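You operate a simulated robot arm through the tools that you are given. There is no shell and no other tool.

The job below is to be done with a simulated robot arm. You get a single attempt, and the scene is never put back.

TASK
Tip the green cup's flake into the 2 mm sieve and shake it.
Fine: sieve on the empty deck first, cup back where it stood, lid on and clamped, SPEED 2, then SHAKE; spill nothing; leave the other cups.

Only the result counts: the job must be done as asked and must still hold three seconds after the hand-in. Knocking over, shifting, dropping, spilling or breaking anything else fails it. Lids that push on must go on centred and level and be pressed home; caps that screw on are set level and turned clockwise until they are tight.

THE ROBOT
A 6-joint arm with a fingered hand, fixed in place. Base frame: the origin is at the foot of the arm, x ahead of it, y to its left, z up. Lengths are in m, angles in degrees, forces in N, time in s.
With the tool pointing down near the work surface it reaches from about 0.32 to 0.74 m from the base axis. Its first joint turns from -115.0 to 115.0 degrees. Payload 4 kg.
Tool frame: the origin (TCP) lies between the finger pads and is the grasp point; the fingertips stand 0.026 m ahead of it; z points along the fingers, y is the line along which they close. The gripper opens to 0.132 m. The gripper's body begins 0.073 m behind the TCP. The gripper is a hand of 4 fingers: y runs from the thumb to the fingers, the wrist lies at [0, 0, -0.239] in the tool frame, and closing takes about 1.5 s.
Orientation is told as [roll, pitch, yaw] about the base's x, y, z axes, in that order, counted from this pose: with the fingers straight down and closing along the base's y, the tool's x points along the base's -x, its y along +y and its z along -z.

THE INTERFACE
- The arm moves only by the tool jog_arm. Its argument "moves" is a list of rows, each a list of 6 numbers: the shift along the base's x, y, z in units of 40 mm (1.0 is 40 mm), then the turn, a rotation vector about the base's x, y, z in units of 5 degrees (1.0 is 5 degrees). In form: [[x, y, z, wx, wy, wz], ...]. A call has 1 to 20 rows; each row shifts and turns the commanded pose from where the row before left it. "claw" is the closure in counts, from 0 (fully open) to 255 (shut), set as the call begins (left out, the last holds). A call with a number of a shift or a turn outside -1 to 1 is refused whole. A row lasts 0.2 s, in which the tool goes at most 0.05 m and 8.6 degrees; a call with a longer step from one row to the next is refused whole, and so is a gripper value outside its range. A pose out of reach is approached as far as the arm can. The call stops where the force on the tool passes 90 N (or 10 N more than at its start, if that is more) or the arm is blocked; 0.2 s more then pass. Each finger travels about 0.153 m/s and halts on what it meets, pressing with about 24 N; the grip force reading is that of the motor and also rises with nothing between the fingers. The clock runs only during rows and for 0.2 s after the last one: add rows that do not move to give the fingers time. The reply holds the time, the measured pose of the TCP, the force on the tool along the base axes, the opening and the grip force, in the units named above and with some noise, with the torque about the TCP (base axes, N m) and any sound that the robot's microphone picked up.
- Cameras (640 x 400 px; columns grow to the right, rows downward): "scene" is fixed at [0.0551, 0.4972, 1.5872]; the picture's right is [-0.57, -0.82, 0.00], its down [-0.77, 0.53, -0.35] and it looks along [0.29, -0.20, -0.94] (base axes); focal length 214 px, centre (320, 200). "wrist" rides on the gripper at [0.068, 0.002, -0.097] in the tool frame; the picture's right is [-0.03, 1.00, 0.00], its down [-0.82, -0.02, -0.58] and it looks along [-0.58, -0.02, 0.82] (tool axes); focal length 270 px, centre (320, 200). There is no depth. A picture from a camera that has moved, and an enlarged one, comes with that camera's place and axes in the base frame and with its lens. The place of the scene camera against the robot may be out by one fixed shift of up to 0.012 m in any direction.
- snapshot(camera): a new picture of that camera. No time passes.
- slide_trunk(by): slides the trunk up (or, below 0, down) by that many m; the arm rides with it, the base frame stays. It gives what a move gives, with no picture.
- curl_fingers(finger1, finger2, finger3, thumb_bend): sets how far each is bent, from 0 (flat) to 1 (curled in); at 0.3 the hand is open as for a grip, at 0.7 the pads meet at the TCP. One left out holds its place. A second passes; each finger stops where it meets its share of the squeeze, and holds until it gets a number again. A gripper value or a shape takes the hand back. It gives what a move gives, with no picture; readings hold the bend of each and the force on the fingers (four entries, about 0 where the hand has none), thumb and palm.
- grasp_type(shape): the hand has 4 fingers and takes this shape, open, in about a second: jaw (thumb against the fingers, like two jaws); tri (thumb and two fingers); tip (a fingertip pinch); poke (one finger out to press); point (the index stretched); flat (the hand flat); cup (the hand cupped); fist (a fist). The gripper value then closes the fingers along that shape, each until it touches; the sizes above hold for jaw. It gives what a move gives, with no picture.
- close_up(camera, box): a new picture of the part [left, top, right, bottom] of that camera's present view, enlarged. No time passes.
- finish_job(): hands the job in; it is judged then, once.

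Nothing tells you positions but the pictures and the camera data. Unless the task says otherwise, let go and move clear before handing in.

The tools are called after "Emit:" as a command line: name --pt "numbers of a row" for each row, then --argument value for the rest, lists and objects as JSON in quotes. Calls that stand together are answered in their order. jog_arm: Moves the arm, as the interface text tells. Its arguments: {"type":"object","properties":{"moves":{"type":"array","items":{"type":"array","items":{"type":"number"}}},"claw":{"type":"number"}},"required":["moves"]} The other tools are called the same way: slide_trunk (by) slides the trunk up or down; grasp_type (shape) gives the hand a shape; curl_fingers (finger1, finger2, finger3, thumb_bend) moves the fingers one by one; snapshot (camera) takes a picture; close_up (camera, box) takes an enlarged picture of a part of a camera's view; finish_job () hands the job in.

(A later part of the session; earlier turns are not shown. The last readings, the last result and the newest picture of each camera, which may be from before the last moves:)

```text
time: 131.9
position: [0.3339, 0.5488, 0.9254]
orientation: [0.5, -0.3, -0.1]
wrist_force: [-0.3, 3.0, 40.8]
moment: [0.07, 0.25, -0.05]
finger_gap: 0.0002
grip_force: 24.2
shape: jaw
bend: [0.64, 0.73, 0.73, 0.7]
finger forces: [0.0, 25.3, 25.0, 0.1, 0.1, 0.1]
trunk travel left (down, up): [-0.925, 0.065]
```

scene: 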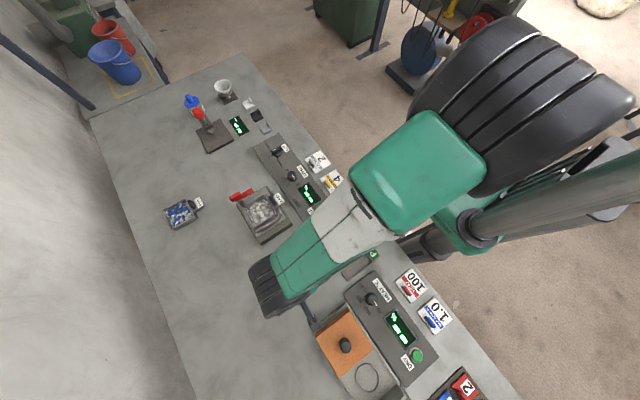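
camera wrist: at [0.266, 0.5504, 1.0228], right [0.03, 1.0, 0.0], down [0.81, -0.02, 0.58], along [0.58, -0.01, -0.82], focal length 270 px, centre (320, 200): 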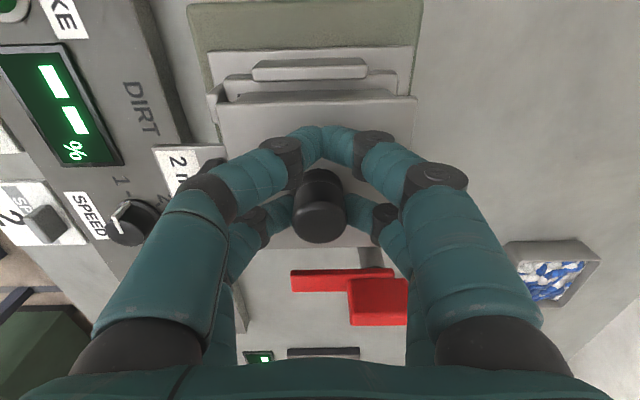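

It is firmly seated at 41 N with no further travel. I will relax the pressure and let go.

Emit:
jog_arm --pt "0 0 0.08 0 0 0" --pt "0 0 0.05 0 0 0" --pt "0 0 0 0 0 0"

Emit:
jog_arm --pt "0 0 0 0 0 0" --pt "0 0 0 0 0 0" --pt "0 0 0 0 0 0" --pt "0 0 0 0 0 0" --claw 150

Emit:
snapshot --camera "wrist"

```text
time: 132.7
position: [0.3329, 0.5474, 0.9258]
orientation: [0.0, -0.1, 0.0]
wrist_force: [0.0, 3.8, 18.0]
moment: [0.15, -0.12, -0.01]
finger_gap: 0.0
grip_force: 23.9
shape: jaw
bend: [0.63, 0.73, 0.73, 0.7]
finger forces: [0.0, 25.9, 23.5, 0.1, 0.1, 0.1]
trunk travel left (down, up): [-0.925, 0.065]
```

```text
time: 133.7
position: [0.3336, 0.5493, 0.9249]
orientation: [-0.1, 0.0, 0.1]
wrist_force: [-0.3, -0.9, 3.4]
moment: [0.03, 0.02, -0.01]
finger_gap: 0.0533
grip_force: 0.1
shape: jaw
bend: [0.74, 0.74, 0.74, 0.7]
finger forces: [1.1, 1.0, 1.0, 0.0, 0.0, 0.1]
trunk travel left (down, up): [-0.925, 0.065]
```

```text
taken
camera wrist: at [0.2665, 0.5504, 1.0217], right [0.03, 1.0, 0.0], down [0.82, -0.02, 0.58], along [0.58, -0.02, -0.82], focal length 270 px, centre (320, 200)
```

wrist: 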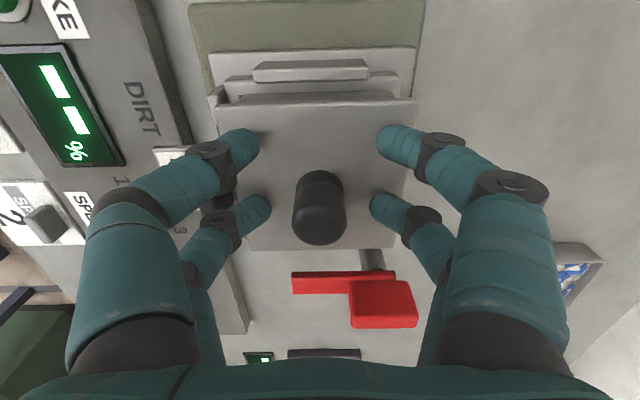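

The lid is released. I will rise and check its centring and level.

Emit:
jog_arm --pt "0 0 0.3 0 0 0" --pt "0 0 0.8 0 0 0" --pt "0 0 0.9 0 0 0" --pt "0.2 0 0.9 0 0 0" --pt "0.3 0 0.8 0 0 0" --pt "0.3 0 0 0 0 0" --pt "0 0 0 0 0 0" --pt "0 0 0 0 0 0"

Emit:
close_up --camera "wrist" --box '[220, 0, 420, 125]'

Emit:
snapshot --camera "wrist"

Emit:
close_up --camera "scene" --box '[220, 170, 320, 240]'

```text
time: 135.5
position: [0.3687, 0.5486, 1.0769]
orientation: [0.1, -0.1, 0.0]
wrist_force: [-0.1, -0.7, 0.0]
moment: [-0.01, 0.02, 0.01]
finger_gap: 0.0541
grip_force: 0.1
shape: jaw
bend: [0.73, 0.73, 0.73, 0.7]
finger forces: [0.0, 0.1, 0.1, 0.0, 0.0, 0.1]
trunk travel left (down, up): [-0.925, 0.065]
```

```text
3.20 times, centred on (320, 62) of wrist
camera zoom: at [0.3021, 0.55, 1.1729], right [0.03, 1.0, 0.0], down [0.82, -0.02, 0.58], along [0.58, -0.02, -0.82], focal length 865 px, centre (320, 640)
```

zoom: 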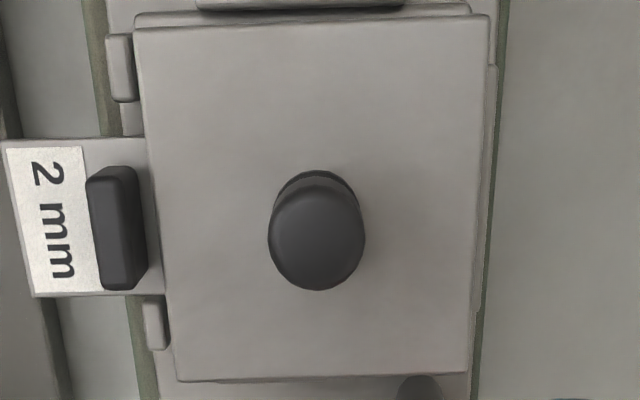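

```text
taken
camera wrist: at [0.3021, 0.55, 1.1729], right [0.03, 1.0, 0.0], down [0.82, -0.02, 0.58], along [0.58, -0.02, -0.82], focal length 270 px, centre (320, 200)
```

wrist: 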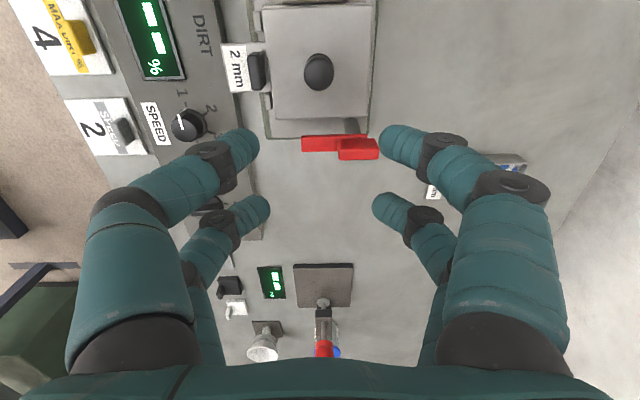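

```text
5.71 times, centred on (270, 205) of scene
camera zoom: at [0.0551, 0.4972, 1.5872], right [-0.57, -0.82, 0.0], down [-0.77, 0.53, -0.35], along [0.29, -0.2, -0.94], focal length 1226 px, centre (606, 171)
```

zoom: 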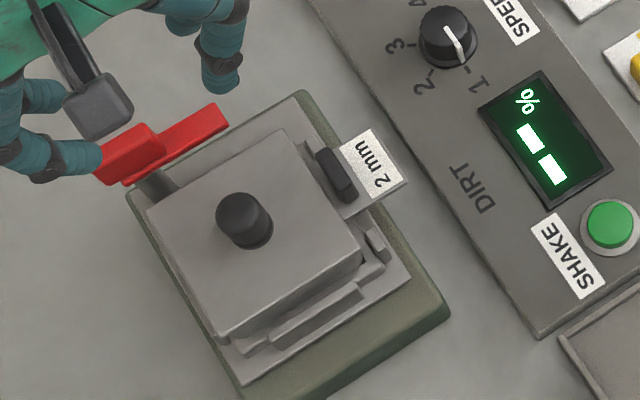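

The lid sits level and centred. Now the clamp lever: I will look at it closely to understand how it turns.

Emit:
close_up --camera "wrist" --box '[280, 90, 400, 180]'

Emit:
close_up --camera "scene" --box '[225, 180, 265, 210]'

```text
4.44 times, centred on (340, 135) of wrist
camera zoom: at [0.3021, 0.55, 1.1729], right [0.03, 1.0, 0.0], down [0.82, -0.02, 0.58], along [0.58, -0.02, -0.82], focal length 1201 px, centre (231, 489)
```

zoom: 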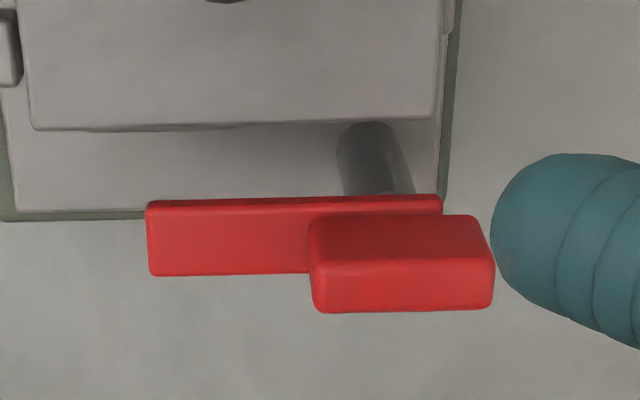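

```text
13.33 times, centred on (245, 195) of scene
camera zoom: at [0.0551, 0.4972, 1.5872], right [-0.57, -0.82, 0.0], down [-0.77, 0.53, -0.35], along [0.29, -0.2, -0.94], focal length 2860 px, centre (1320, 267)
```

zoom: 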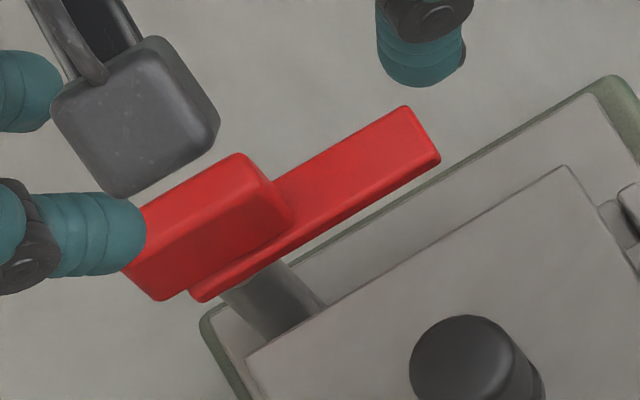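

The lever's block (about 12 × 39 mm, top at z ≈ 0.929) sits over its post at about (0.42, 0.583), and the arm points to -y. Turning it 90 degrees clockwise will swing the arm over the lid corner. I will yaw the hand +90 degrees above it so that the digits straddle the block.

Emit:
jog_arm --pt "0 0 0 0 0 1" --pt "0 0 0 0 0 1" --pt "0 0 0 0 0 1" --pt "0 0 0 0 0 1" --pt "0 0 0 0 0 1" --pt "0 0 0 0 0 1" --pt "0 0 0 0 0 1" --pt "0 0 0 0 0 1" --pt "0 0 0 0 0 1" --pt "0 0 0 0 0 1" --pt "0 0 0 0 0 1" --pt "0 0 0 0 0 1" --pt "0 0 0 0 0 1" --pt "0 0 0 0 0 1" --pt "0 0 0 0 0 1" --pt "0 0 0 0 0 1" --pt "0 0 0 0 0 1" --pt "0 0 0 0 0 1" --pt "0 0 0 0 0 0"

Emit:
snapshot --camera "wrist"

```text
time: 139.5
position: [0.3661, 0.5513, 1.0746]
orientation: [0.1, 0.0, 90.0]
wrist_force: [-1.0, 0.3, 1.1]
moment: [0.0, -0.01, -0.02]
finger_gap: 0.054
grip_force: 0.1
shape: jaw
bend: [0.73, 0.73, 0.73, 0.7]
finger forces: [0.0, 0.0, 0.1, 0.0, 0.0, 0.0]
trunk travel left (down, up): [-0.925, 0.065]
```

```text
taken
camera wrist: at [0.3658, 0.481, 1.1706], right [-1.0, 0.02, 0.0], down [0.02, 0.82, 0.58], along [0.01, 0.58, -0.82], focal length 270 px, centre (320, 200)
```

wrist: 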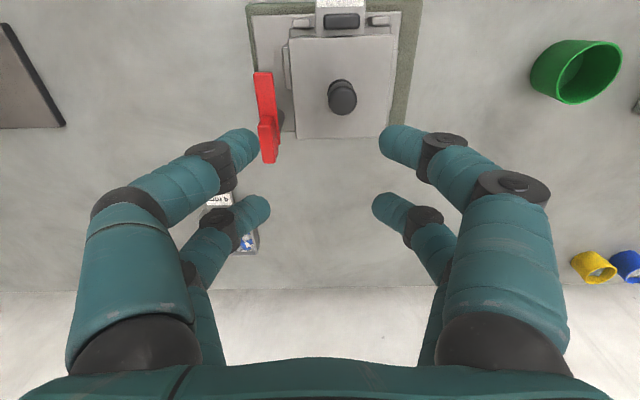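

The yaw works. I will move over the lever block and come down a bit to check the alignment.

Emit:
jog_arm --pt "0.45 0.25 0 0 0 0" --pt "0.45 0.27 0 0 0 0" --pt "0.45 0.27 0 0 0 0" --pt "0 0 -0.6 0 0 0" --pt "0 0 -0.7 0 0 0" --pt "0 0 -0.6 0 0 0" --pt "0 0 0 0 0 0" --pt "0 0 0 0 0 0"

Emit:
snapshot --camera "wrist"

Emit:
close_up --camera "wrist" --box '[230, 80, 410, 230]'

```text
time: 141.3
position: [0.4208, 0.5811, 0.9986]
orientation: [0.0, -0.1, 89.9]
wrist_force: [0.8, 0.2, 0.4]
moment: [0.01, 0.04, 0.02]
finger_gap: 0.0539
grip_force: 0.1
shape: jaw
bend: [0.73, 0.73, 0.73, 0.7]
finger forces: [0.0, 0.1, 0.0, 0.0, 0.0, 0.1]
trunk travel left (down, up): [-0.925, 0.065]
```

```text
taken
camera wrist: at [0.4196, 0.5134, 1.0954], right [-1.0, 0.03, 0.0], down [0.02, 0.82, 0.58], along [0.02, 0.58, -0.82], focal length 270 px, centre (320, 200)
```

wrist: 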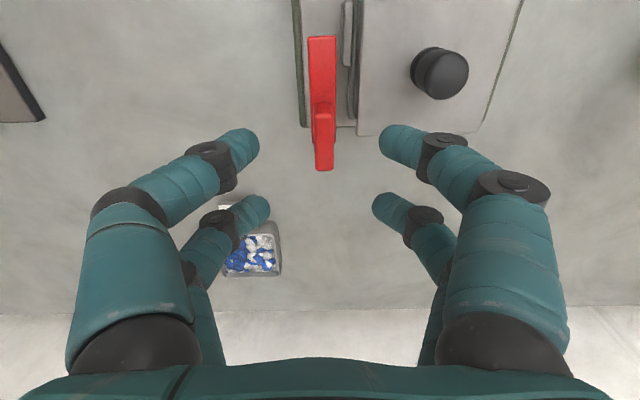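

```text
2.67 times, centred on (320, 155) of wrist
camera zoom: at [0.4196, 0.5134, 1.0954], right [-1.0, 0.03, 0.0], down [0.02, 0.82, 0.58], along [0.02, 0.58, -0.82], focal length 721 px, centre (320, 320)
```

zoom: 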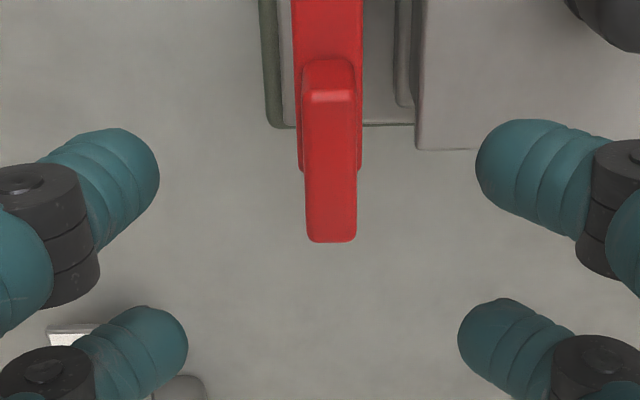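

The block is at about (0.4194, 0.586). I will line up on it and go down so that the digits straddle it.

Emit:
jog_arm --pt "-0.035 0.11 0 0 0 0" --pt "0 0 -0.5 0 0 0" --pt "0 0 -0.5 0 0 0" --pt "0 0 -0.35 0 0 0" --pt "0 0 0 0 0 0" --pt "0 0 0 0 0 0"

Emit:
snapshot --camera "wrist"

Emit:
close_up --camera "wrist" --box '[230, 90, 410, 240]'

```text
time: 142.7
position: [0.4181, 0.5834, 0.9449]
orientation: [0.0, -0.1, 90.0]
wrist_force: [-0.7, 0.0, -0.3]
moment: [0.01, 0.0, 0.0]
finger_gap: 0.0539
grip_force: 0.0
shape: jaw
bend: [0.73, 0.73, 0.73, 0.7]
finger forces: [0.0, 0.0, 0.0, 0.1, 0.0, 0.0]
trunk travel left (down, up): [-0.925, 0.065]
```

```text
taken
camera wrist: at [0.4178, 0.516, 1.0408], right [-1.0, 0.03, 0.0], down [0.02, 0.82, 0.58], along [0.02, 0.58, -0.82], focal length 270 px, centre (320, 200)
```

wrist: 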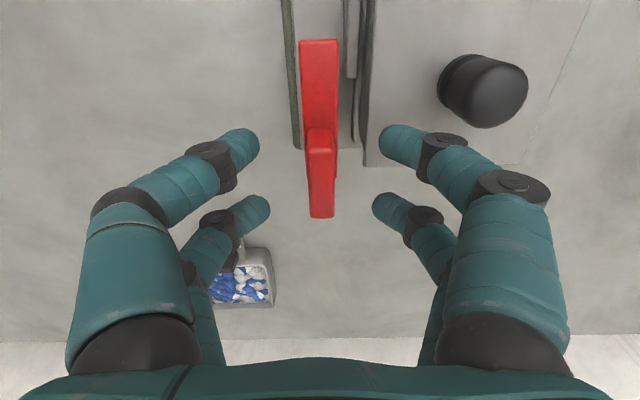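

```text
2.67 times, centred on (320, 165) of wrist
camera zoom: at [0.4178, 0.516, 1.0408], right [-1.0, 0.03, 0.0], down [0.02, 0.82, 0.58], along [0.02, 0.58, -0.82], focal length 721 px, centre (320, 293)
```

zoom: 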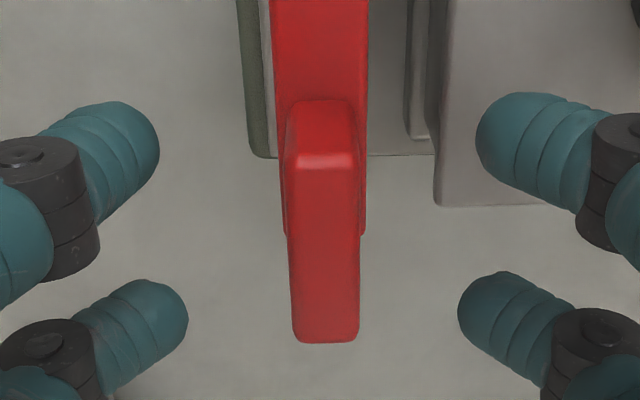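

Emit:
jog_arm --pt "0 0.06 -0.28 0 0 0" --pt "0 0 0 0 0 0"

Emit:
jog_arm --pt "0 0 0 0 0 0" --pt "0 0 0 0 0 0" --pt "0 0 0 0 0 0" --pt "0 0 0 0 0 0" --claw 222

Emit:
close_up --camera "wrist" --box '[230, 90, 410, 240]'

```text
time: 143.3
position: [0.4173, 0.5859, 0.9321]
orientation: [0.0, 0.0, 90.0]
wrist_force: [0.0, -0.4, -0.3]
moment: [-0.01, -0.01, -0.03]
finger_gap: 0.0537
grip_force: 0.0
shape: jaw
bend: [0.73, 0.73, 0.73, 0.7]
finger forces: [0.0, 0.0, 0.1, 0.1, 0.1, 0.0]
trunk travel left (down, up): [-0.925, 0.065]
```

```text
time: 144.3
position: [0.418, 0.5871, 0.9326]
orientation: [0.1, 0.0, 90.0]
wrist_force: [0.7, 0.3, -0.6]
moment: [-0.05, -0.01, -0.02]
finger_gap: 0.0176
grip_force: 0.1
shape: jaw
bend: [0.72, 0.72, 0.72, 0.7]
finger forces: [0.0, 0.1, 0.0, 0.1, 0.0, 0.0]
trunk travel left (down, up): [-0.925, 0.065]
```

```text
2.67 times, centred on (320, 165) of wrist
camera zoom: at [0.4179, 0.5183, 1.0292], right [-1.0, 0.03, 0.0], down [0.02, 0.82, 0.58], along [0.02, 0.58, -0.82], focal length 721 px, centre (320, 293)
```

zoom: 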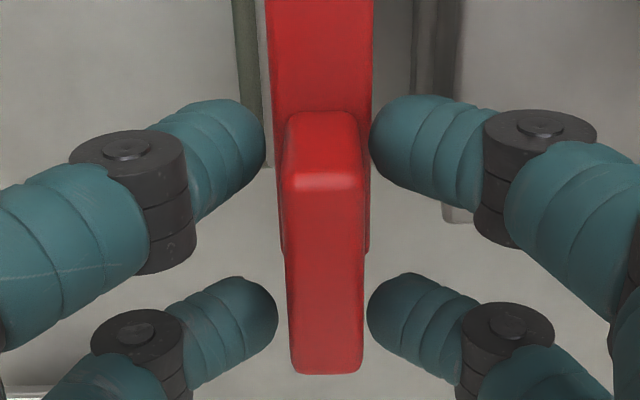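

Both pairs straddle the block evenly. I will close on it.

Emit:
jog_arm --pt "0 0 0 0 0 0" --pt "0 0 0 0 0 0" --pt "0 0 0 0 0 0" --claw 255

Emit:
close_up --camera "wrist" --box '[230, 90, 410, 240]'

```text
time: 145.1
position: [0.4182, 0.5875, 0.9323]
orientation: [0.0, -0.1, 90.0]
wrist_force: [-0.7, 0.1, -2.7]
moment: [-0.02, 0.04, 0.02]
finger_gap: 0.0073
grip_force: 24.0
shape: jaw
bend: [0.71, 0.71, 0.71, 0.7]
finger forces: [21.9, 21.3, 21.2, 0.1, 21.3, 0.0]
trunk travel left (down, up): [-0.925, 0.065]
```

```text
2.67 times, centred on (320, 165) of wrist
camera zoom: at [0.418, 0.5185, 1.0287], right [-1.0, 0.03, 0.0], down [0.02, 0.82, 0.58], along [0.01, 0.58, -0.82], focal length 721 px, centre (320, 293)
```

zoom: 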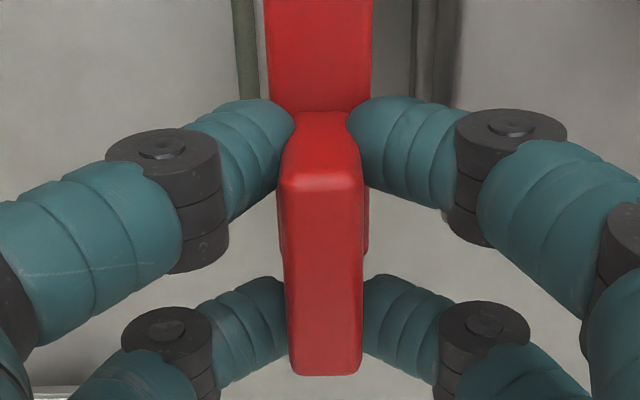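

All four digits grip the block at about 21 N each. I will begin turning clockwise in small steps and watch the torque.

Emit:
jog_arm --pt "0 0 0 0 0 -0.6" --pt "0 0 0 0 0 -0.7" --pt "0 0 0 0 0 -0.7" --pt "0 0 0 0 0 0"

Emit:
snapshot --camera "wrist"

```text
time: 146.1
position: [0.4178, 0.5863, 0.933]
orientation: [0.0, 0.0, 79.9]
wrist_force: [-0.2, -1.4, -1.6]
moment: [-0.06, 0.02, 0.0]
finger_gap: 0.0069
grip_force: 24.1
shape: jaw
bend: [0.71, 0.71, 0.71, 0.7]
finger forces: [22.6, 21.3, 21.8, 0.0, 22.2, 0.0]
trunk travel left (down, up): [-0.925, 0.065]
```

```text
taken
camera wrist: at [0.4055, 0.5199, 1.0287], right [-0.98, 0.2, 0.0], down [0.16, 0.8, 0.58], along [0.12, 0.57, -0.82], focal length 270 px, centre (320, 200)
```

wrist: 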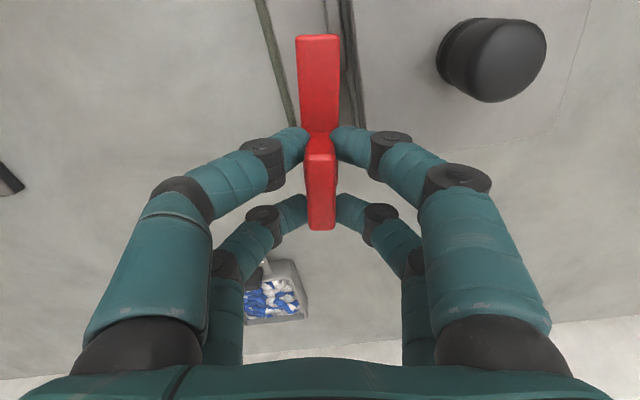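

The lever turns easily with the hand. I will continue.

Emit:
jog_arm --pt "0 0 0 0 0 -0.8" --pt "0 0 0 0 0 -0.8" --pt "0 0 0 0 0 -0.8" --pt "0 0 0 0 0 -0.8" --pt "0 0 0 0 0 -0.8" --pt "0 0 0 0 0 -0.8" --pt "0 0 0 0 0 -0.8" --pt "0 0 0 0 0 0"

Emit:
snapshot --camera "wrist"

```text
time: 147.9
position: [0.4175, 0.5857, 0.9326]
orientation: [0.1, 0.0, 51.8]
wrist_force: [1.4, -1.7, -5.2]
moment: [-0.05, 0.01, 0.02]
finger_gap: 0.0071
grip_force: 24.0
shape: jaw
bend: [0.71, 0.71, 0.71, 0.7]
finger forces: [21.5, 21.0, 21.9, 0.0, 22.3, 0.1]
trunk travel left (down, up): [-0.925, 0.065]
```

```text
taken
camera wrist: at [0.3763, 0.5336, 1.0289], right [-0.77, 0.64, 0.0], down [0.52, 0.63, 0.58], along [0.37, 0.44, -0.82], focal length 270 px, centre (320, 200)
```

wrist: 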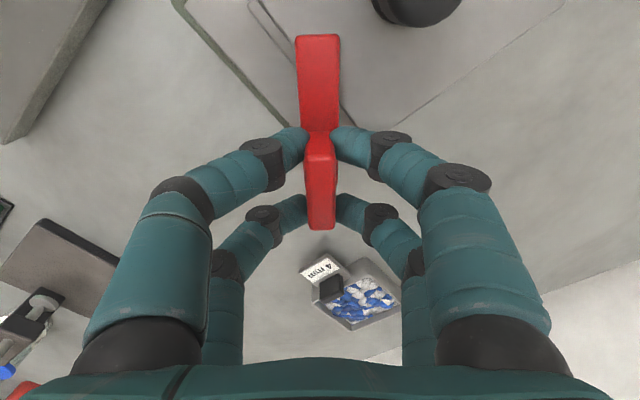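

It is turning well, and a slight downward pull suggests the arm is drawing down. I will continue.

Emit:
jog_arm --pt "0 0 0 0 0 -0.8" --pt "0 0 -0.02 0 0 -0.8" --pt "0 0 0 0 0 -0.8" --pt "0 0 -0.02 0 0 -0.8" --pt "0 0 0 0 0 -0.8" --pt "0 0 0 0 0 -0.8" --pt "0 0 0 0 0 0"

Emit:
snapshot --camera "wrist"

```text
time: 149.5
position: [0.4186, 0.5854, 0.9321]
orientation: [0.1, -0.1, 27.8]
wrist_force: [1.4, -12.9, 5.1]
moment: [-0.3, 0.05, 0.05]
finger_gap: 0.0074
grip_force: 24.3
shape: jaw
bend: [0.71, 0.71, 0.71, 0.7]
finger forces: [22.6, 20.4, 26.0, 0.0, 27.3, 0.0]
trunk travel left (down, up): [-0.925, 0.065]
```

```text
taken
camera wrist: at [0.3585, 0.5556, 1.0284], right [-0.45, 0.9, 0.0], down [0.73, 0.36, 0.58], along [0.52, 0.26, -0.82], focal length 270 px, centre (320, 200)
```

wrist: 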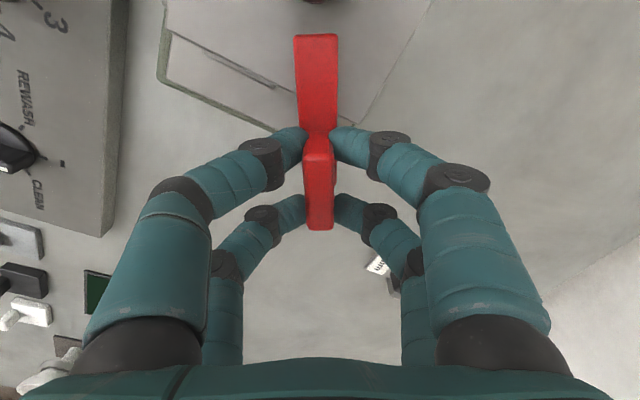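

A sideways force shows the pivot is slightly to -y of my centre. I will shift a little while finishing the turn.

Emit:
jog_arm --pt "0 -0.03 0 0 0 -0.7" --pt "0 -0.02 0 0 0 -0.7" --pt "0 0 0 0 0 -0.7" --pt "0 0 0 0 0 0"

Emit:
jog_arm --pt "0 -0.01 0 0 0 -0.7" --pt "0 -0.01 0 0 0 -0.7" --pt "0 0 0 0 0 -0.7" --pt "0 0 0 0 0 0"

Emit:
snapshot --camera "wrist"

Emit:
close_up --camera "scene" --box '[220, 170, 320, 240]'

```text
time: 150.5
position: [0.4173, 0.5863, 0.9317]
orientation: [0.1, -0.1, 17.4]
wrist_force: [2.2, 1.1, 3.9]
moment: [-0.03, 0.03, 0.0]
finger_gap: 0.0073
grip_force: 24.4
shape: jaw
bend: [0.71, 0.71, 0.71, 0.7]
finger forces: [25.5, 23.5, 23.7, 0.0, 24.1, 0.0]
trunk travel left (down, up): [-0.925, 0.065]
```

```text
time: 151.5
position: [0.4191, 0.5844, 0.932]
orientation: [0.2, 0.1, 6.9]
wrist_force: [1.9, 7.4, 5.9]
moment: [0.18, 0.04, -0.02]
finger_gap: 0.0072
grip_force: 23.7
shape: jaw
bend: [0.71, 0.71, 0.71, 0.7]
finger forces: [28.5, 25.4, 21.8, 0.1, 22.3, 0.0]
trunk travel left (down, up): [-0.925, 0.065]
```

```text
taken
camera wrist: at [0.351, 0.5779, 1.0284], right [-0.1, 1.0, 0.0], down [0.81, 0.08, 0.58], along [0.58, 0.06, -0.82], focal length 270 px, centre (320, 200)
```

wrist: 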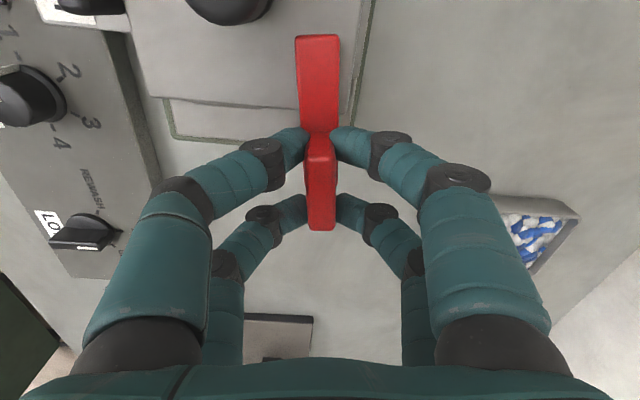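

```text
5.71 times, centred on (270, 205) of scene
camera zoom: at [0.0551, 0.4972, 1.5872], right [-0.57, -0.82, 0.0], down [-0.77, 0.53, -0.35], along [0.29, -0.2, -0.94], focal length 1226 px, centre (606, 171)
```

zoom: 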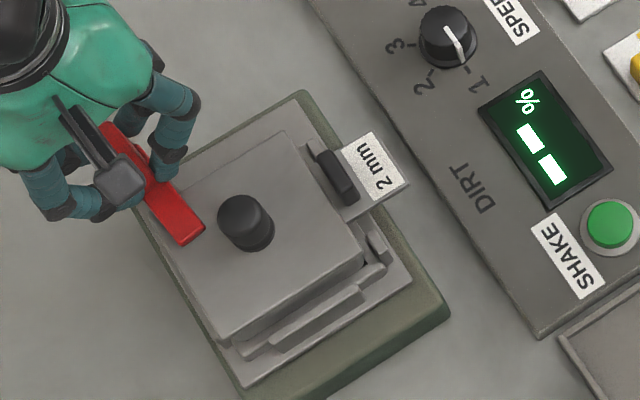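

The arm now lies over the lid corner. I will finish the last 7 degrees and feel for the end stop.

Emit:
jog_arm --pt "0 0.02 0 0 0 -0.7" --pt "0 0.01 0 0 0 -0.7" --pt "0 0 0 0 0 0"

Emit:
jog_arm --pt "0 0 0 0 0 -0.5" --pt "0 0 0 0 0 -0.4" --pt "0 0 0 0 0 0"

Emit:
close_up --camera "wrist" --box '[230, 20, 410, 240]'

Emit:
close_up --camera "scene" --box '[220, 170, 320, 240]'

```text
time: 152.3
position: [0.4179, 0.5851, 0.9323]
orientation: [0.0, 0.0, -0.1]
wrist_force: [1.4, -1.3, 7.5]
moment: [-0.01, 0.04, 0.03]
finger_gap: 0.0075
grip_force: 24.0
shape: jaw
bend: [0.71, 0.71, 0.71, 0.7]
finger forces: [26.7, 23.1, 24.0, 0.1, 24.7, 0.0]
trunk travel left (down, up): [-0.925, 0.065]
```

```text
time: 153.1
position: [0.4194, 0.584, 0.9322]
orientation: [0.0, 0.0, -4.7]
wrist_force: [0.7, -3.9, 6.7]
moment: [-0.11, 0.1, 0.4]
finger_gap: 0.0077
grip_force: 24.1
shape: jaw
bend: [0.72, 0.71, 0.71, 0.7]
finger forces: [21.3, 25.7, 21.5, 0.1, 29.3, 0.0]
trunk travel left (down, up): [-0.925, 0.065]
```

```text
1.82 times, centred on (320, 130) of wrist
camera zoom: at [0.3521, 0.592, 1.0283], right [0.11, 0.99, 0.0], down [0.81, -0.09, 0.58], along [0.57, -0.06, -0.82], focal length 491 px, centre (320, 327)
```

zoom: 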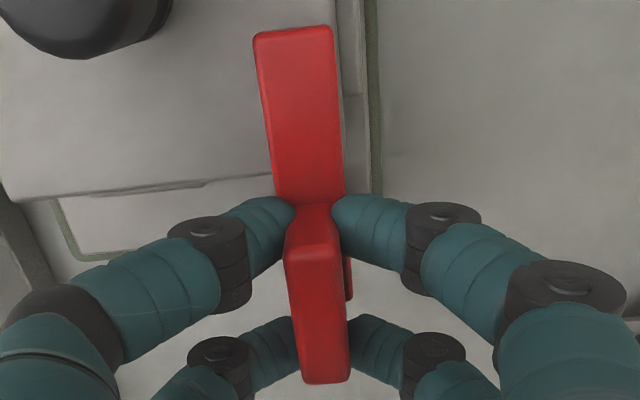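

```text
5.71 times, centred on (270, 205) of scene
camera zoom: at [0.0551, 0.4972, 1.5872], right [-0.57, -0.82, 0.0], down [-0.77, 0.53, -0.35], along [0.29, -0.2, -0.94], focal length 1226 px, centre (606, 171)
```

zoom: 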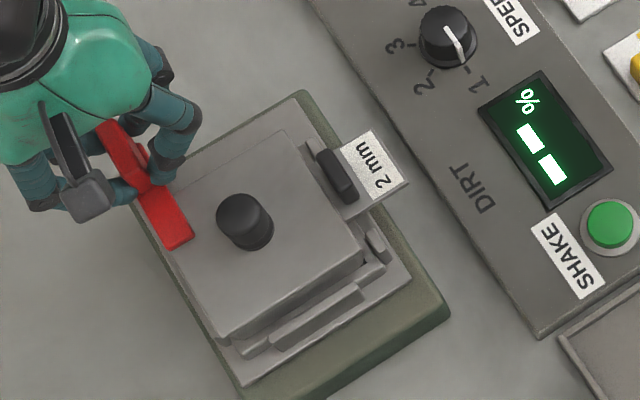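

The lever has reached its end stop at 90 degrees, with torque building at 0.4 N m. I will relax the twist, release and back away upwards.

Emit:
jog_arm --pt "0 0 0 0 0 0.6" --pt "0 0 0 0 0 0"

Emit:
jog_arm --pt "0 0 0 0 0 0" --pt "0 0 0 0 0 0" --pt "0 0 0 0 0 0" --pt "0 0 0 0 0 0" --pt "0 0 0.3 0 0 0" --pt "0 0 0.7 0 0 0" --pt "0 0 0.8 0 0 0" --pt "0 0 0.8 0 0 0" --pt "0 0 0 0 0 0" --claw 165

Emit:
snapshot --camera "wrist"

Emit:
close_up --camera "scene" --box '[220, 170, 320, 240]'

```text
time: 153.7
position: [0.4189, 0.5855, 0.9314]
orientation: [0.0, 0.0, -1.7]
wrist_force: [0.5, -4.7, 5.5]
moment: [-0.14, 0.02, -0.01]
finger_gap: 0.0077
grip_force: 24.2
shape: jaw
bend: [0.71, 0.71, 0.71, 0.7]
finger forces: [24.3, 22.2, 25.3, 0.0, 25.4, 0.1]
trunk travel left (down, up): [-0.925, 0.065]
```

```text
time: 155.7
position: [0.416, 0.5852, 1.0356]
orientation: [0.0, 0.0, -1.5]
wrist_force: [-0.6, -0.1, 0.3]
moment: [-0.01, 0.0, 0.0]
finger_gap: 0.0464
grip_force: 0.0
shape: jaw
bend: [0.74, 0.74, 0.74, 0.7]
finger forces: [0.0, 0.0, 0.0, 0.0, 0.0, 0.0]
trunk travel left (down, up): [-0.925, 0.065]
```

```text
taken
camera wrist: at [0.3509, 0.5892, 1.1321], right [0.05, 1.0, 0.0], down [0.82, -0.04, 0.58], along [0.58, -0.03, -0.82], focal length 270 px, centre (320, 200)
```

wrist: 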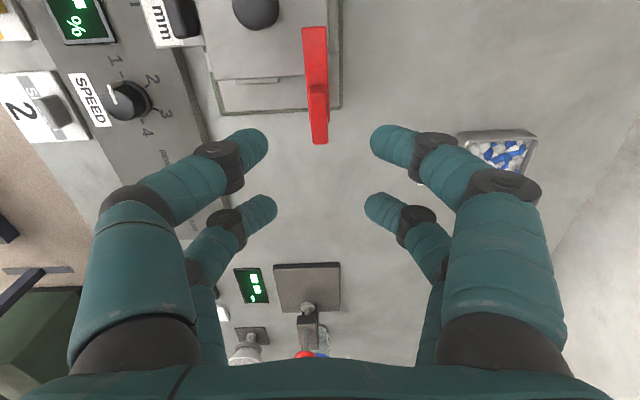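

```text
5.71 times, centred on (270, 205) of scene
camera zoom: at [0.0551, 0.4972, 1.5872], right [-0.57, -0.82, 0.0], down [-0.77, 0.53, -0.35], along [0.29, -0.2, -0.94], focal length 1226 px, centre (606, 171)
```

zoom: 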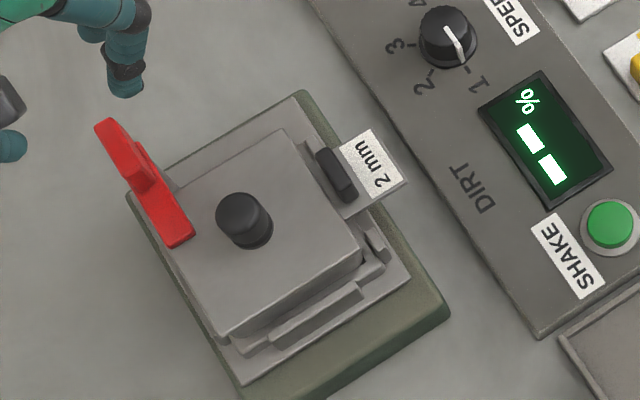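

The clamp is swung over the lid. Next is the SPEED knob, which points at 1. I will take a closer look at it.

Emit:
close_up --camera "wrist" --box '[70, 40, 200, 150]'

Emit:
jog_arm --pt "-0.3 -0.9 0 0 0 0.3" --pt "-0.3 -0.9 0 0 0 0" --pt "-0.3 -0.9 0 0 0 0" --pt "-0.3 -0.9 0 0 0 0" --pt "-0.3 -0.9 0 0 0 0" --pt "0 -0.9 0 0 0 0" --pt "0 0 -0.6 0 0 0" --pt "0 0 0 0 0 0" --pt "0 0 0 0 0 0"

Emit:
snapshot --camera "wrist"

Emit:
close_up --camera "wrist" --box '[240, 70, 400, 190]'

```text
3.64 times, centred on (135, 95) of wrist
camera zoom: at [0.3509, 0.5892, 1.1321], right [0.05, 1.0, 0.0], down [0.82, -0.04, 0.58], along [0.58, -0.03, -0.82], focal length 983 px, centre (993, 582)
```

zoom: 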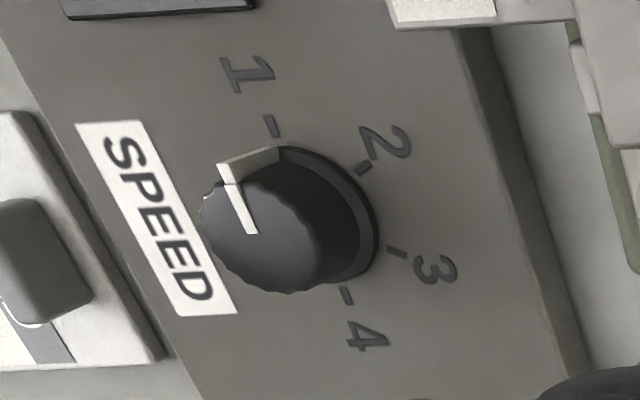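

```text
time: 157.7
position: [0.3588, 0.3713, 1.0107]
orientation: [0.0, 0.0, 0.0]
wrist_force: [-0.4, 0.0, 0.3]
moment: [0.02, -0.01, 0.0]
finger_gap: 0.0464
grip_force: 0.0
shape: jaw
bend: [0.74, 0.74, 0.74, 0.7]
finger forces: [0.0, 0.0, 0.0, 0.0, 0.0, 0.0]
trunk travel left (down, up): [-0.925, 0.065]
```

```text
taken
camera wrist: at [0.2927, 0.3732, 1.1068], right [0.03, 1.0, 0.0], down [0.82, -0.02, 0.58], along [0.58, -0.02, -0.82], focal length 270 px, centre (320, 200)
```

wrist: 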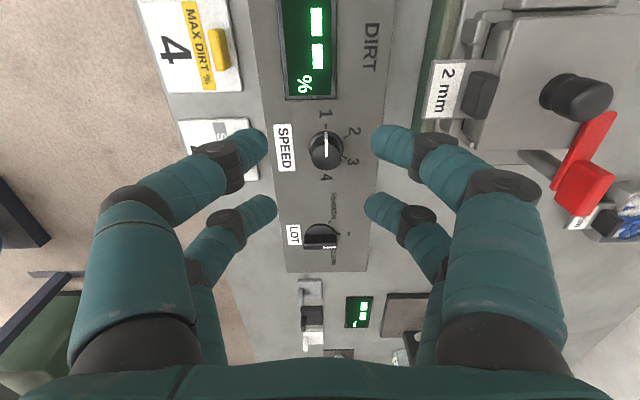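

```text
3.33 times, centred on (320, 130) of wrist
camera zoom: at [0.2927, 0.3732, 1.1068], right [0.03, 1.0, 0.0], down [0.82, -0.02, 0.58], along [0.58, -0.02, -0.82], focal length 901 px, centre (320, 433)
```

zoom: 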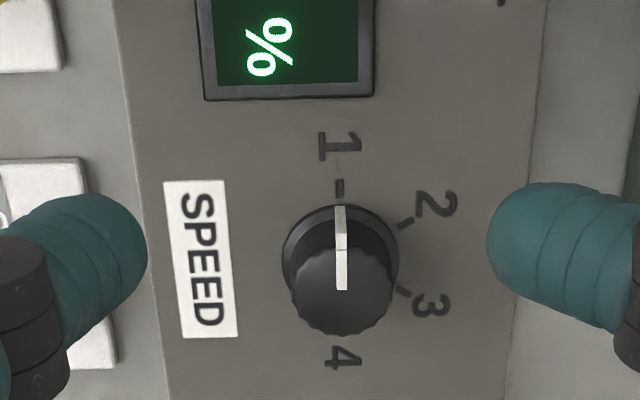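

The knob centre is at about (0.429, 0.376), top at z ≈ 0.83, with settings 60 degrees apart, so 1→2 is a 60 degree clockwise turn. I will approach with the hand yawed +60 degrees so that the turn ends at yaw 0.

Emit:
jog_arm --pt "0.15 0.01 0 0 0 1" --pt "0.15 0.01 0 0 0 1" --pt "0.15 0.01 0 0 0 1" --pt "0.15 0.01 0 0 0 1" --pt "0.15 0.01 0 0 0 1" --pt "0.15 0.01 0 0 0 1" --pt "0.15 0.01 0 0 0 1" --pt "0.15 0.01 0 0 0 1" --pt "0.15 0.01 0 0 0 1" --pt "0.15 0.01 0 0 0 1" --pt "0.15 0.01 0 0 0 1" --pt "0.1 0.01 0 0 0 1" --pt "0 0 -0.7 0 0 0" --pt "0 0 -0.8 0 0 0" --pt "0 0 0 0 0 0" --pt "0 0 0 0 0 0" --claw 110

Emit:
snapshot --camera "wrist"

Emit:
close_up --camera "wrist" --box '[230, 80, 410, 230]'

```text
time: 161.1
position: [0.4281, 0.3746, 0.9508]
orientation: [0.0, 0.0, 60.0]
wrist_force: [-0.4, 0.3, -0.3]
moment: [-0.02, -0.01, -0.05]
finger_gap: 0.0741
grip_force: 0.0
shape: jaw
bend: [0.72, 0.72, 0.72, 0.7]
finger forces: [0.1, 0.1, 0.0, 0.0, 0.0, 0.0]
trunk travel left (down, up): [-0.925, 0.065]
```

```text
taken
camera wrist: at [0.3942, 0.3163, 1.0471], right [-0.85, 0.52, 0.0], down [0.43, 0.7, 0.58], along [0.3, 0.49, -0.82], focal length 270 px, centre (320, 200)
```

wrist: 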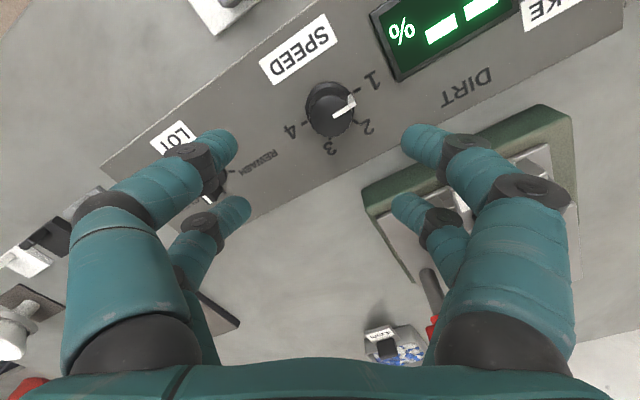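

```text
2.67 times, centred on (320, 155) of wrist
camera zoom: at [0.3942, 0.3163, 1.0471], right [-0.85, 0.52, 0.0], down [0.43, 0.7, 0.58], along [0.3, 0.49, -0.82], focal length 721 px, centre (320, 320)
```

zoom: 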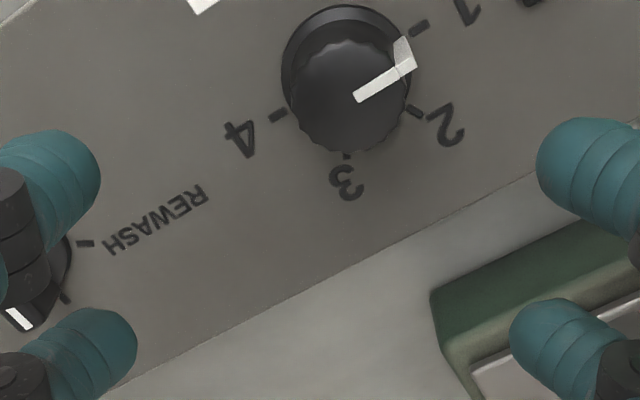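

Triangulating the two views puts the knob centre at (0.4225, 0.376), top at z ≈ 0.843, on a panel at about z 0.82. I will line up on that and come down in stages.

Emit:
jog_arm --pt "-0.155 0.06 0 0 0 0" --pt "0 0 -0.7 0 0 0" --pt "0 0 -0.7 0 0 0" --pt "0 0 0 0 0 0" --pt "0 0 0 0 0 0"

Emit:
close_up --camera "wrist" --box '[230, 80, 410, 230]'

```text
time: 162.3
position: [0.4223, 0.3764, 0.8924]
orientation: [-0.1, 0.0, 59.9]
wrist_force: [0.1, -0.7, -0.2]
moment: [-0.01, -0.01, 0.01]
finger_gap: 0.0748
grip_force: 0.0
shape: jaw
bend: [0.72, 0.72, 0.72, 0.7]
finger forces: [0.0, 0.0, 0.0, 0.1, 0.0, 0.0]
trunk travel left (down, up): [-0.925, 0.065]
```

```text
2.67 times, centred on (320, 155) of wrist
camera zoom: at [0.3891, 0.317, 0.9895], right [-0.85, 0.52, 0.0], down [0.43, 0.7, 0.58], along [0.3, 0.49, -0.82], focal length 721 px, centre (320, 320)
```

zoom: 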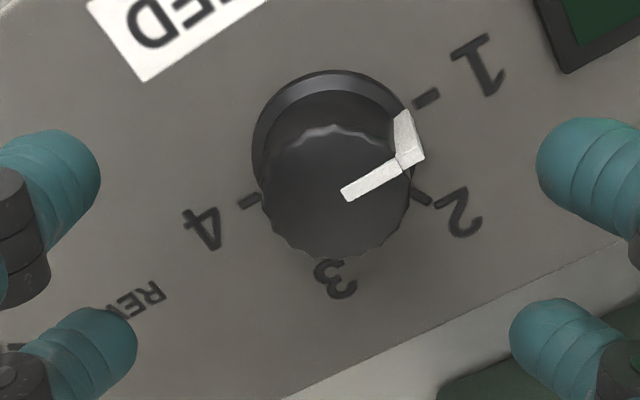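

The knob is 4 mm off along the closing axis. I will correct that and descend to the grip height.

Emit:
jog_arm --pt "-0.085 0.053 -0.3 0 0 0" --pt "0 0 -0.4 0 0 0" --pt "0 0 -0.25 0 0 0" --pt "0 0 0 0 0 0" --pt "0 0 0 0 0 0"

Emit:
close_up --camera "wrist" --box '[230, 100, 410, 250]'

```text
time: 163.5
position: [0.4185, 0.3768, 0.8562]
orientation: [0.0, 0.0, 60.0]
wrist_force: [0.9, 0.0, 0.8]
moment: [0.03, 0.0, 0.02]
finger_gap: 0.0742
grip_force: 0.0
shape: jaw
bend: [0.72, 0.72, 0.72, 0.7]
finger forces: [0.1, 0.1, 0.0, 0.1, 0.0, 0.0]
trunk travel left (down, up): [-0.925, 0.065]
```

```text
2.67 times, centred on (320, 175) of wrist
camera zoom: at [0.3841, 0.3195, 0.9532], right [-0.85, 0.52, 0.0], down [0.43, 0.7, 0.58], along [0.3, 0.49, -0.82], focal length 721 px, centre (320, 267)
```

zoom: 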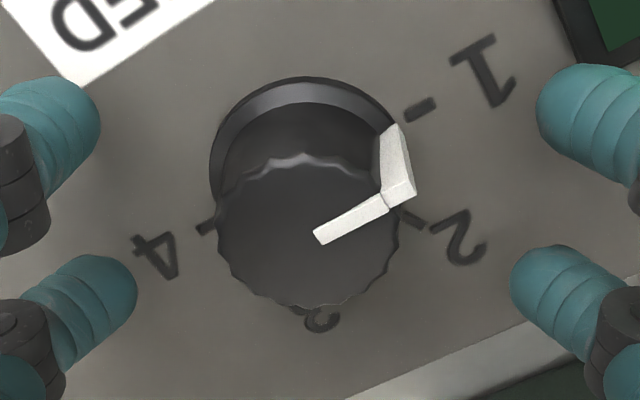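

Emit:
jog_arm --pt "0.065 0.02 0 0 0 0" --pt "0 0 0 0 0 0" --pt "0 0 0 0 0 0" --pt "0 0 0 0 0 0" --claw 160

Emit:
close_up --camera "wrist" --box '[230, 100, 410, 250]'

```text
time: 164.5
position: [0.4198, 0.3797, 0.8556]
orientation: [0.0, 0.0, 60.0]
wrist_force: [0.4, -0.9, 0.0]
moment: [0.02, 0.02, -0.01]
finger_gap: 0.0501
grip_force: 0.0
shape: jaw
bend: [0.73, 0.73, 0.73, 0.7]
finger forces: [0.0, 0.0, 0.0, 0.0, 0.0, 0.0]
trunk travel left (down, up): [-0.925, 0.065]
```

```text
2.67 times, centred on (320, 175) of wrist
camera zoom: at [0.3863, 0.3207, 0.9532], right [-0.85, 0.52, 0.0], down [0.43, 0.7, 0.58], along [0.3, 0.49, -0.82], focal length 721 px, centre (320, 267)
```

zoom: 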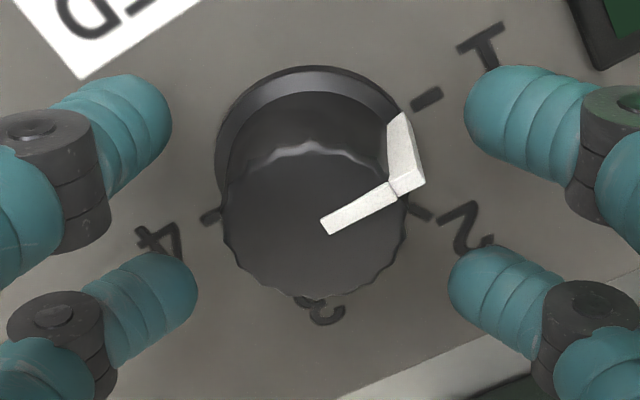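

Centred. I will close on the knob.

Emit:
jog_arm --pt "0 0 0 0 0 0" --pt "0 0 0 0 0 0" --pt "0 0 0 0 0 0" --pt "0 0 0 0 0 0" --pt "0 0 0 0 0 0" --claw 240

Emit:
close_up --camera "wrist" --box '[230, 100, 410, 250]'

```text
time: 165.7
position: [0.4194, 0.3804, 0.8564]
orientation: [0.0, 0.0, 60.1]
wrist_force: [2.1, 0.8, -7.1]
moment: [0.01, 0.01, -0.02]
finger_gap: 0.0069
grip_force: 23.8
shape: jaw
bend: [0.71, 0.71, 0.71, 0.7]
finger forces: [21.3, 21.2, 21.2, 0.0, 22.8, 0.1]
trunk travel left (down, up): [-0.925, 0.065]
```

```text
2.67 times, centred on (320, 175) of wrist
camera zoom: at [0.3867, 0.3211, 0.9527], right [-0.85, 0.52, 0.0], down [0.43, 0.7, 0.58], along [0.3, 0.49, -0.82], focal length 721 px, centre (320, 267)
```

zoom: 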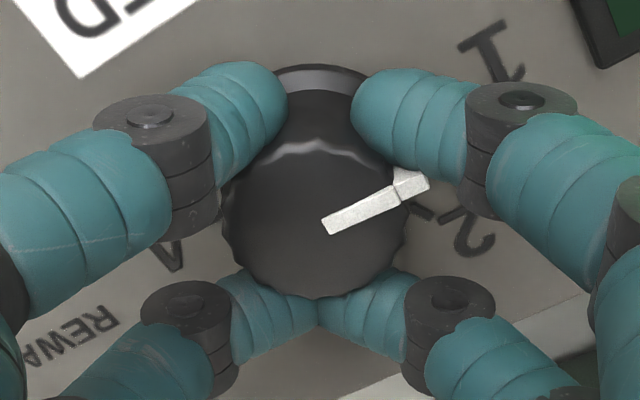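

The far pair closed just behind the knob, so I am about 2 mm too far forward. I will open, shift back and grip again.

Emit:
jog_arm --pt "0 0 0 0 0 0" --pt "0 0 0 0 0 0" --pt "0 0 0 0 0 0" --pt "-0.03 -0.055 0 0 0 0" --pt "0 0 0 0 0 0" --pt "0 0 0 0 0 0" --claw 160

Emit:
jog_arm --pt "0 0 0 0 0 0" --pt "0 0 0 0 0 0" --pt "0 0 0 0 0 0" --pt "0 0 0 0 0 0" --pt "0 0 0 0 0 0" --claw 240

Emit:
close_up --camera "wrist" --box '[230, 100, 410, 250]'

```text
time: 167.1
position: [0.4193, 0.3768, 0.8575]
orientation: [0.0, 0.0, 60.0]
wrist_force: [0.2, 0.1, -0.2]
moment: [0.01, -0.02, 0.0]
finger_gap: 0.0488
grip_force: 0.0
shape: jaw
bend: [0.74, 0.74, 0.74, 0.7]
finger forces: [0.0, 0.0, 0.0, 0.0, 0.0, 0.1]
trunk travel left (down, up): [-0.925, 0.065]
```

```text
time: 168.3
position: [0.4194, 0.3767, 0.8562]
orientation: [0.0, 0.1, 60.1]
wrist_force: [1.8, -0.8, -7.5]
moment: [-0.02, -0.02, 0.0]
finger_gap: 0.0073
grip_force: 24.3
shape: jaw
bend: [0.71, 0.71, 0.71, 0.7]
finger forces: [22.2, 21.0, 20.0, 0.0, 18.1, 0.1]
trunk travel left (down, up): [-0.925, 0.065]
```

```text
2.67 times, centred on (320, 175) of wrist
camera zoom: at [0.3857, 0.319, 0.9535], right [-0.85, 0.52, 0.0], down [0.43, 0.7, 0.58], along [0.3, 0.49, -0.82], focal length 721 px, centre (320, 267)
```

zoom: 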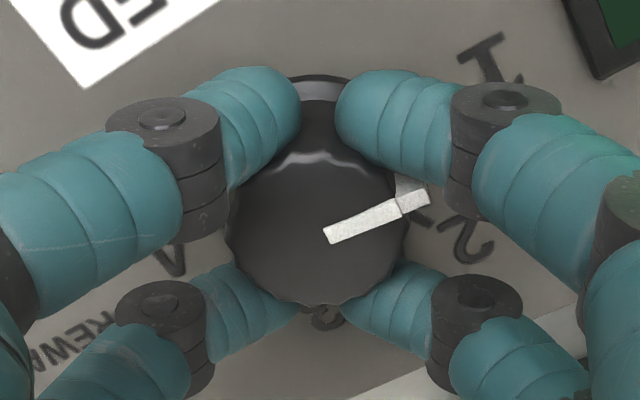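

Now all four digits hold the knob evenly. I will turn it clockwise in stages.

Emit:
jog_arm --pt "0 0 0 0 0 -0.6" --pt "0 0 0 0 0 -0.8" --pt "0 0 0 0 0 -0.8" --pt "0 0 0 0 0 -0.8" --pt "0 0 0 0 0 0"

Emit:
close_up --camera "wrist" --box '[230, 80, 410, 230]'

```text
time: 169.5
position: [0.4196, 0.3785, 0.8572]
orientation: [0.0, 0.1, 44.9]
wrist_force: [-1.4, -1.1, -9.3]
moment: [0.0, 0.04, -0.07]
finger_gap: 0.007
grip_force: 23.7
shape: jaw
bend: [0.71, 0.71, 0.71, 0.7]
finger forces: [24.1, 21.3, 19.4, 0.0, 18.2, 0.0]
trunk travel left (down, up): [-0.925, 0.065]
```

```text
2.67 times, centred on (320, 155) of wrist
camera zoom: at [0.3721, 0.3305, 0.9536], right [-0.69, 0.73, 0.0], down [0.59, 0.56, 0.58], along [0.42, 0.4, -0.82], focal length 721 px, centre (320, 320)
```

zoom: 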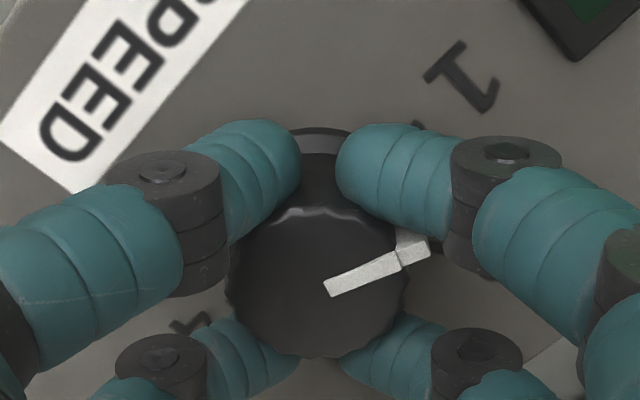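

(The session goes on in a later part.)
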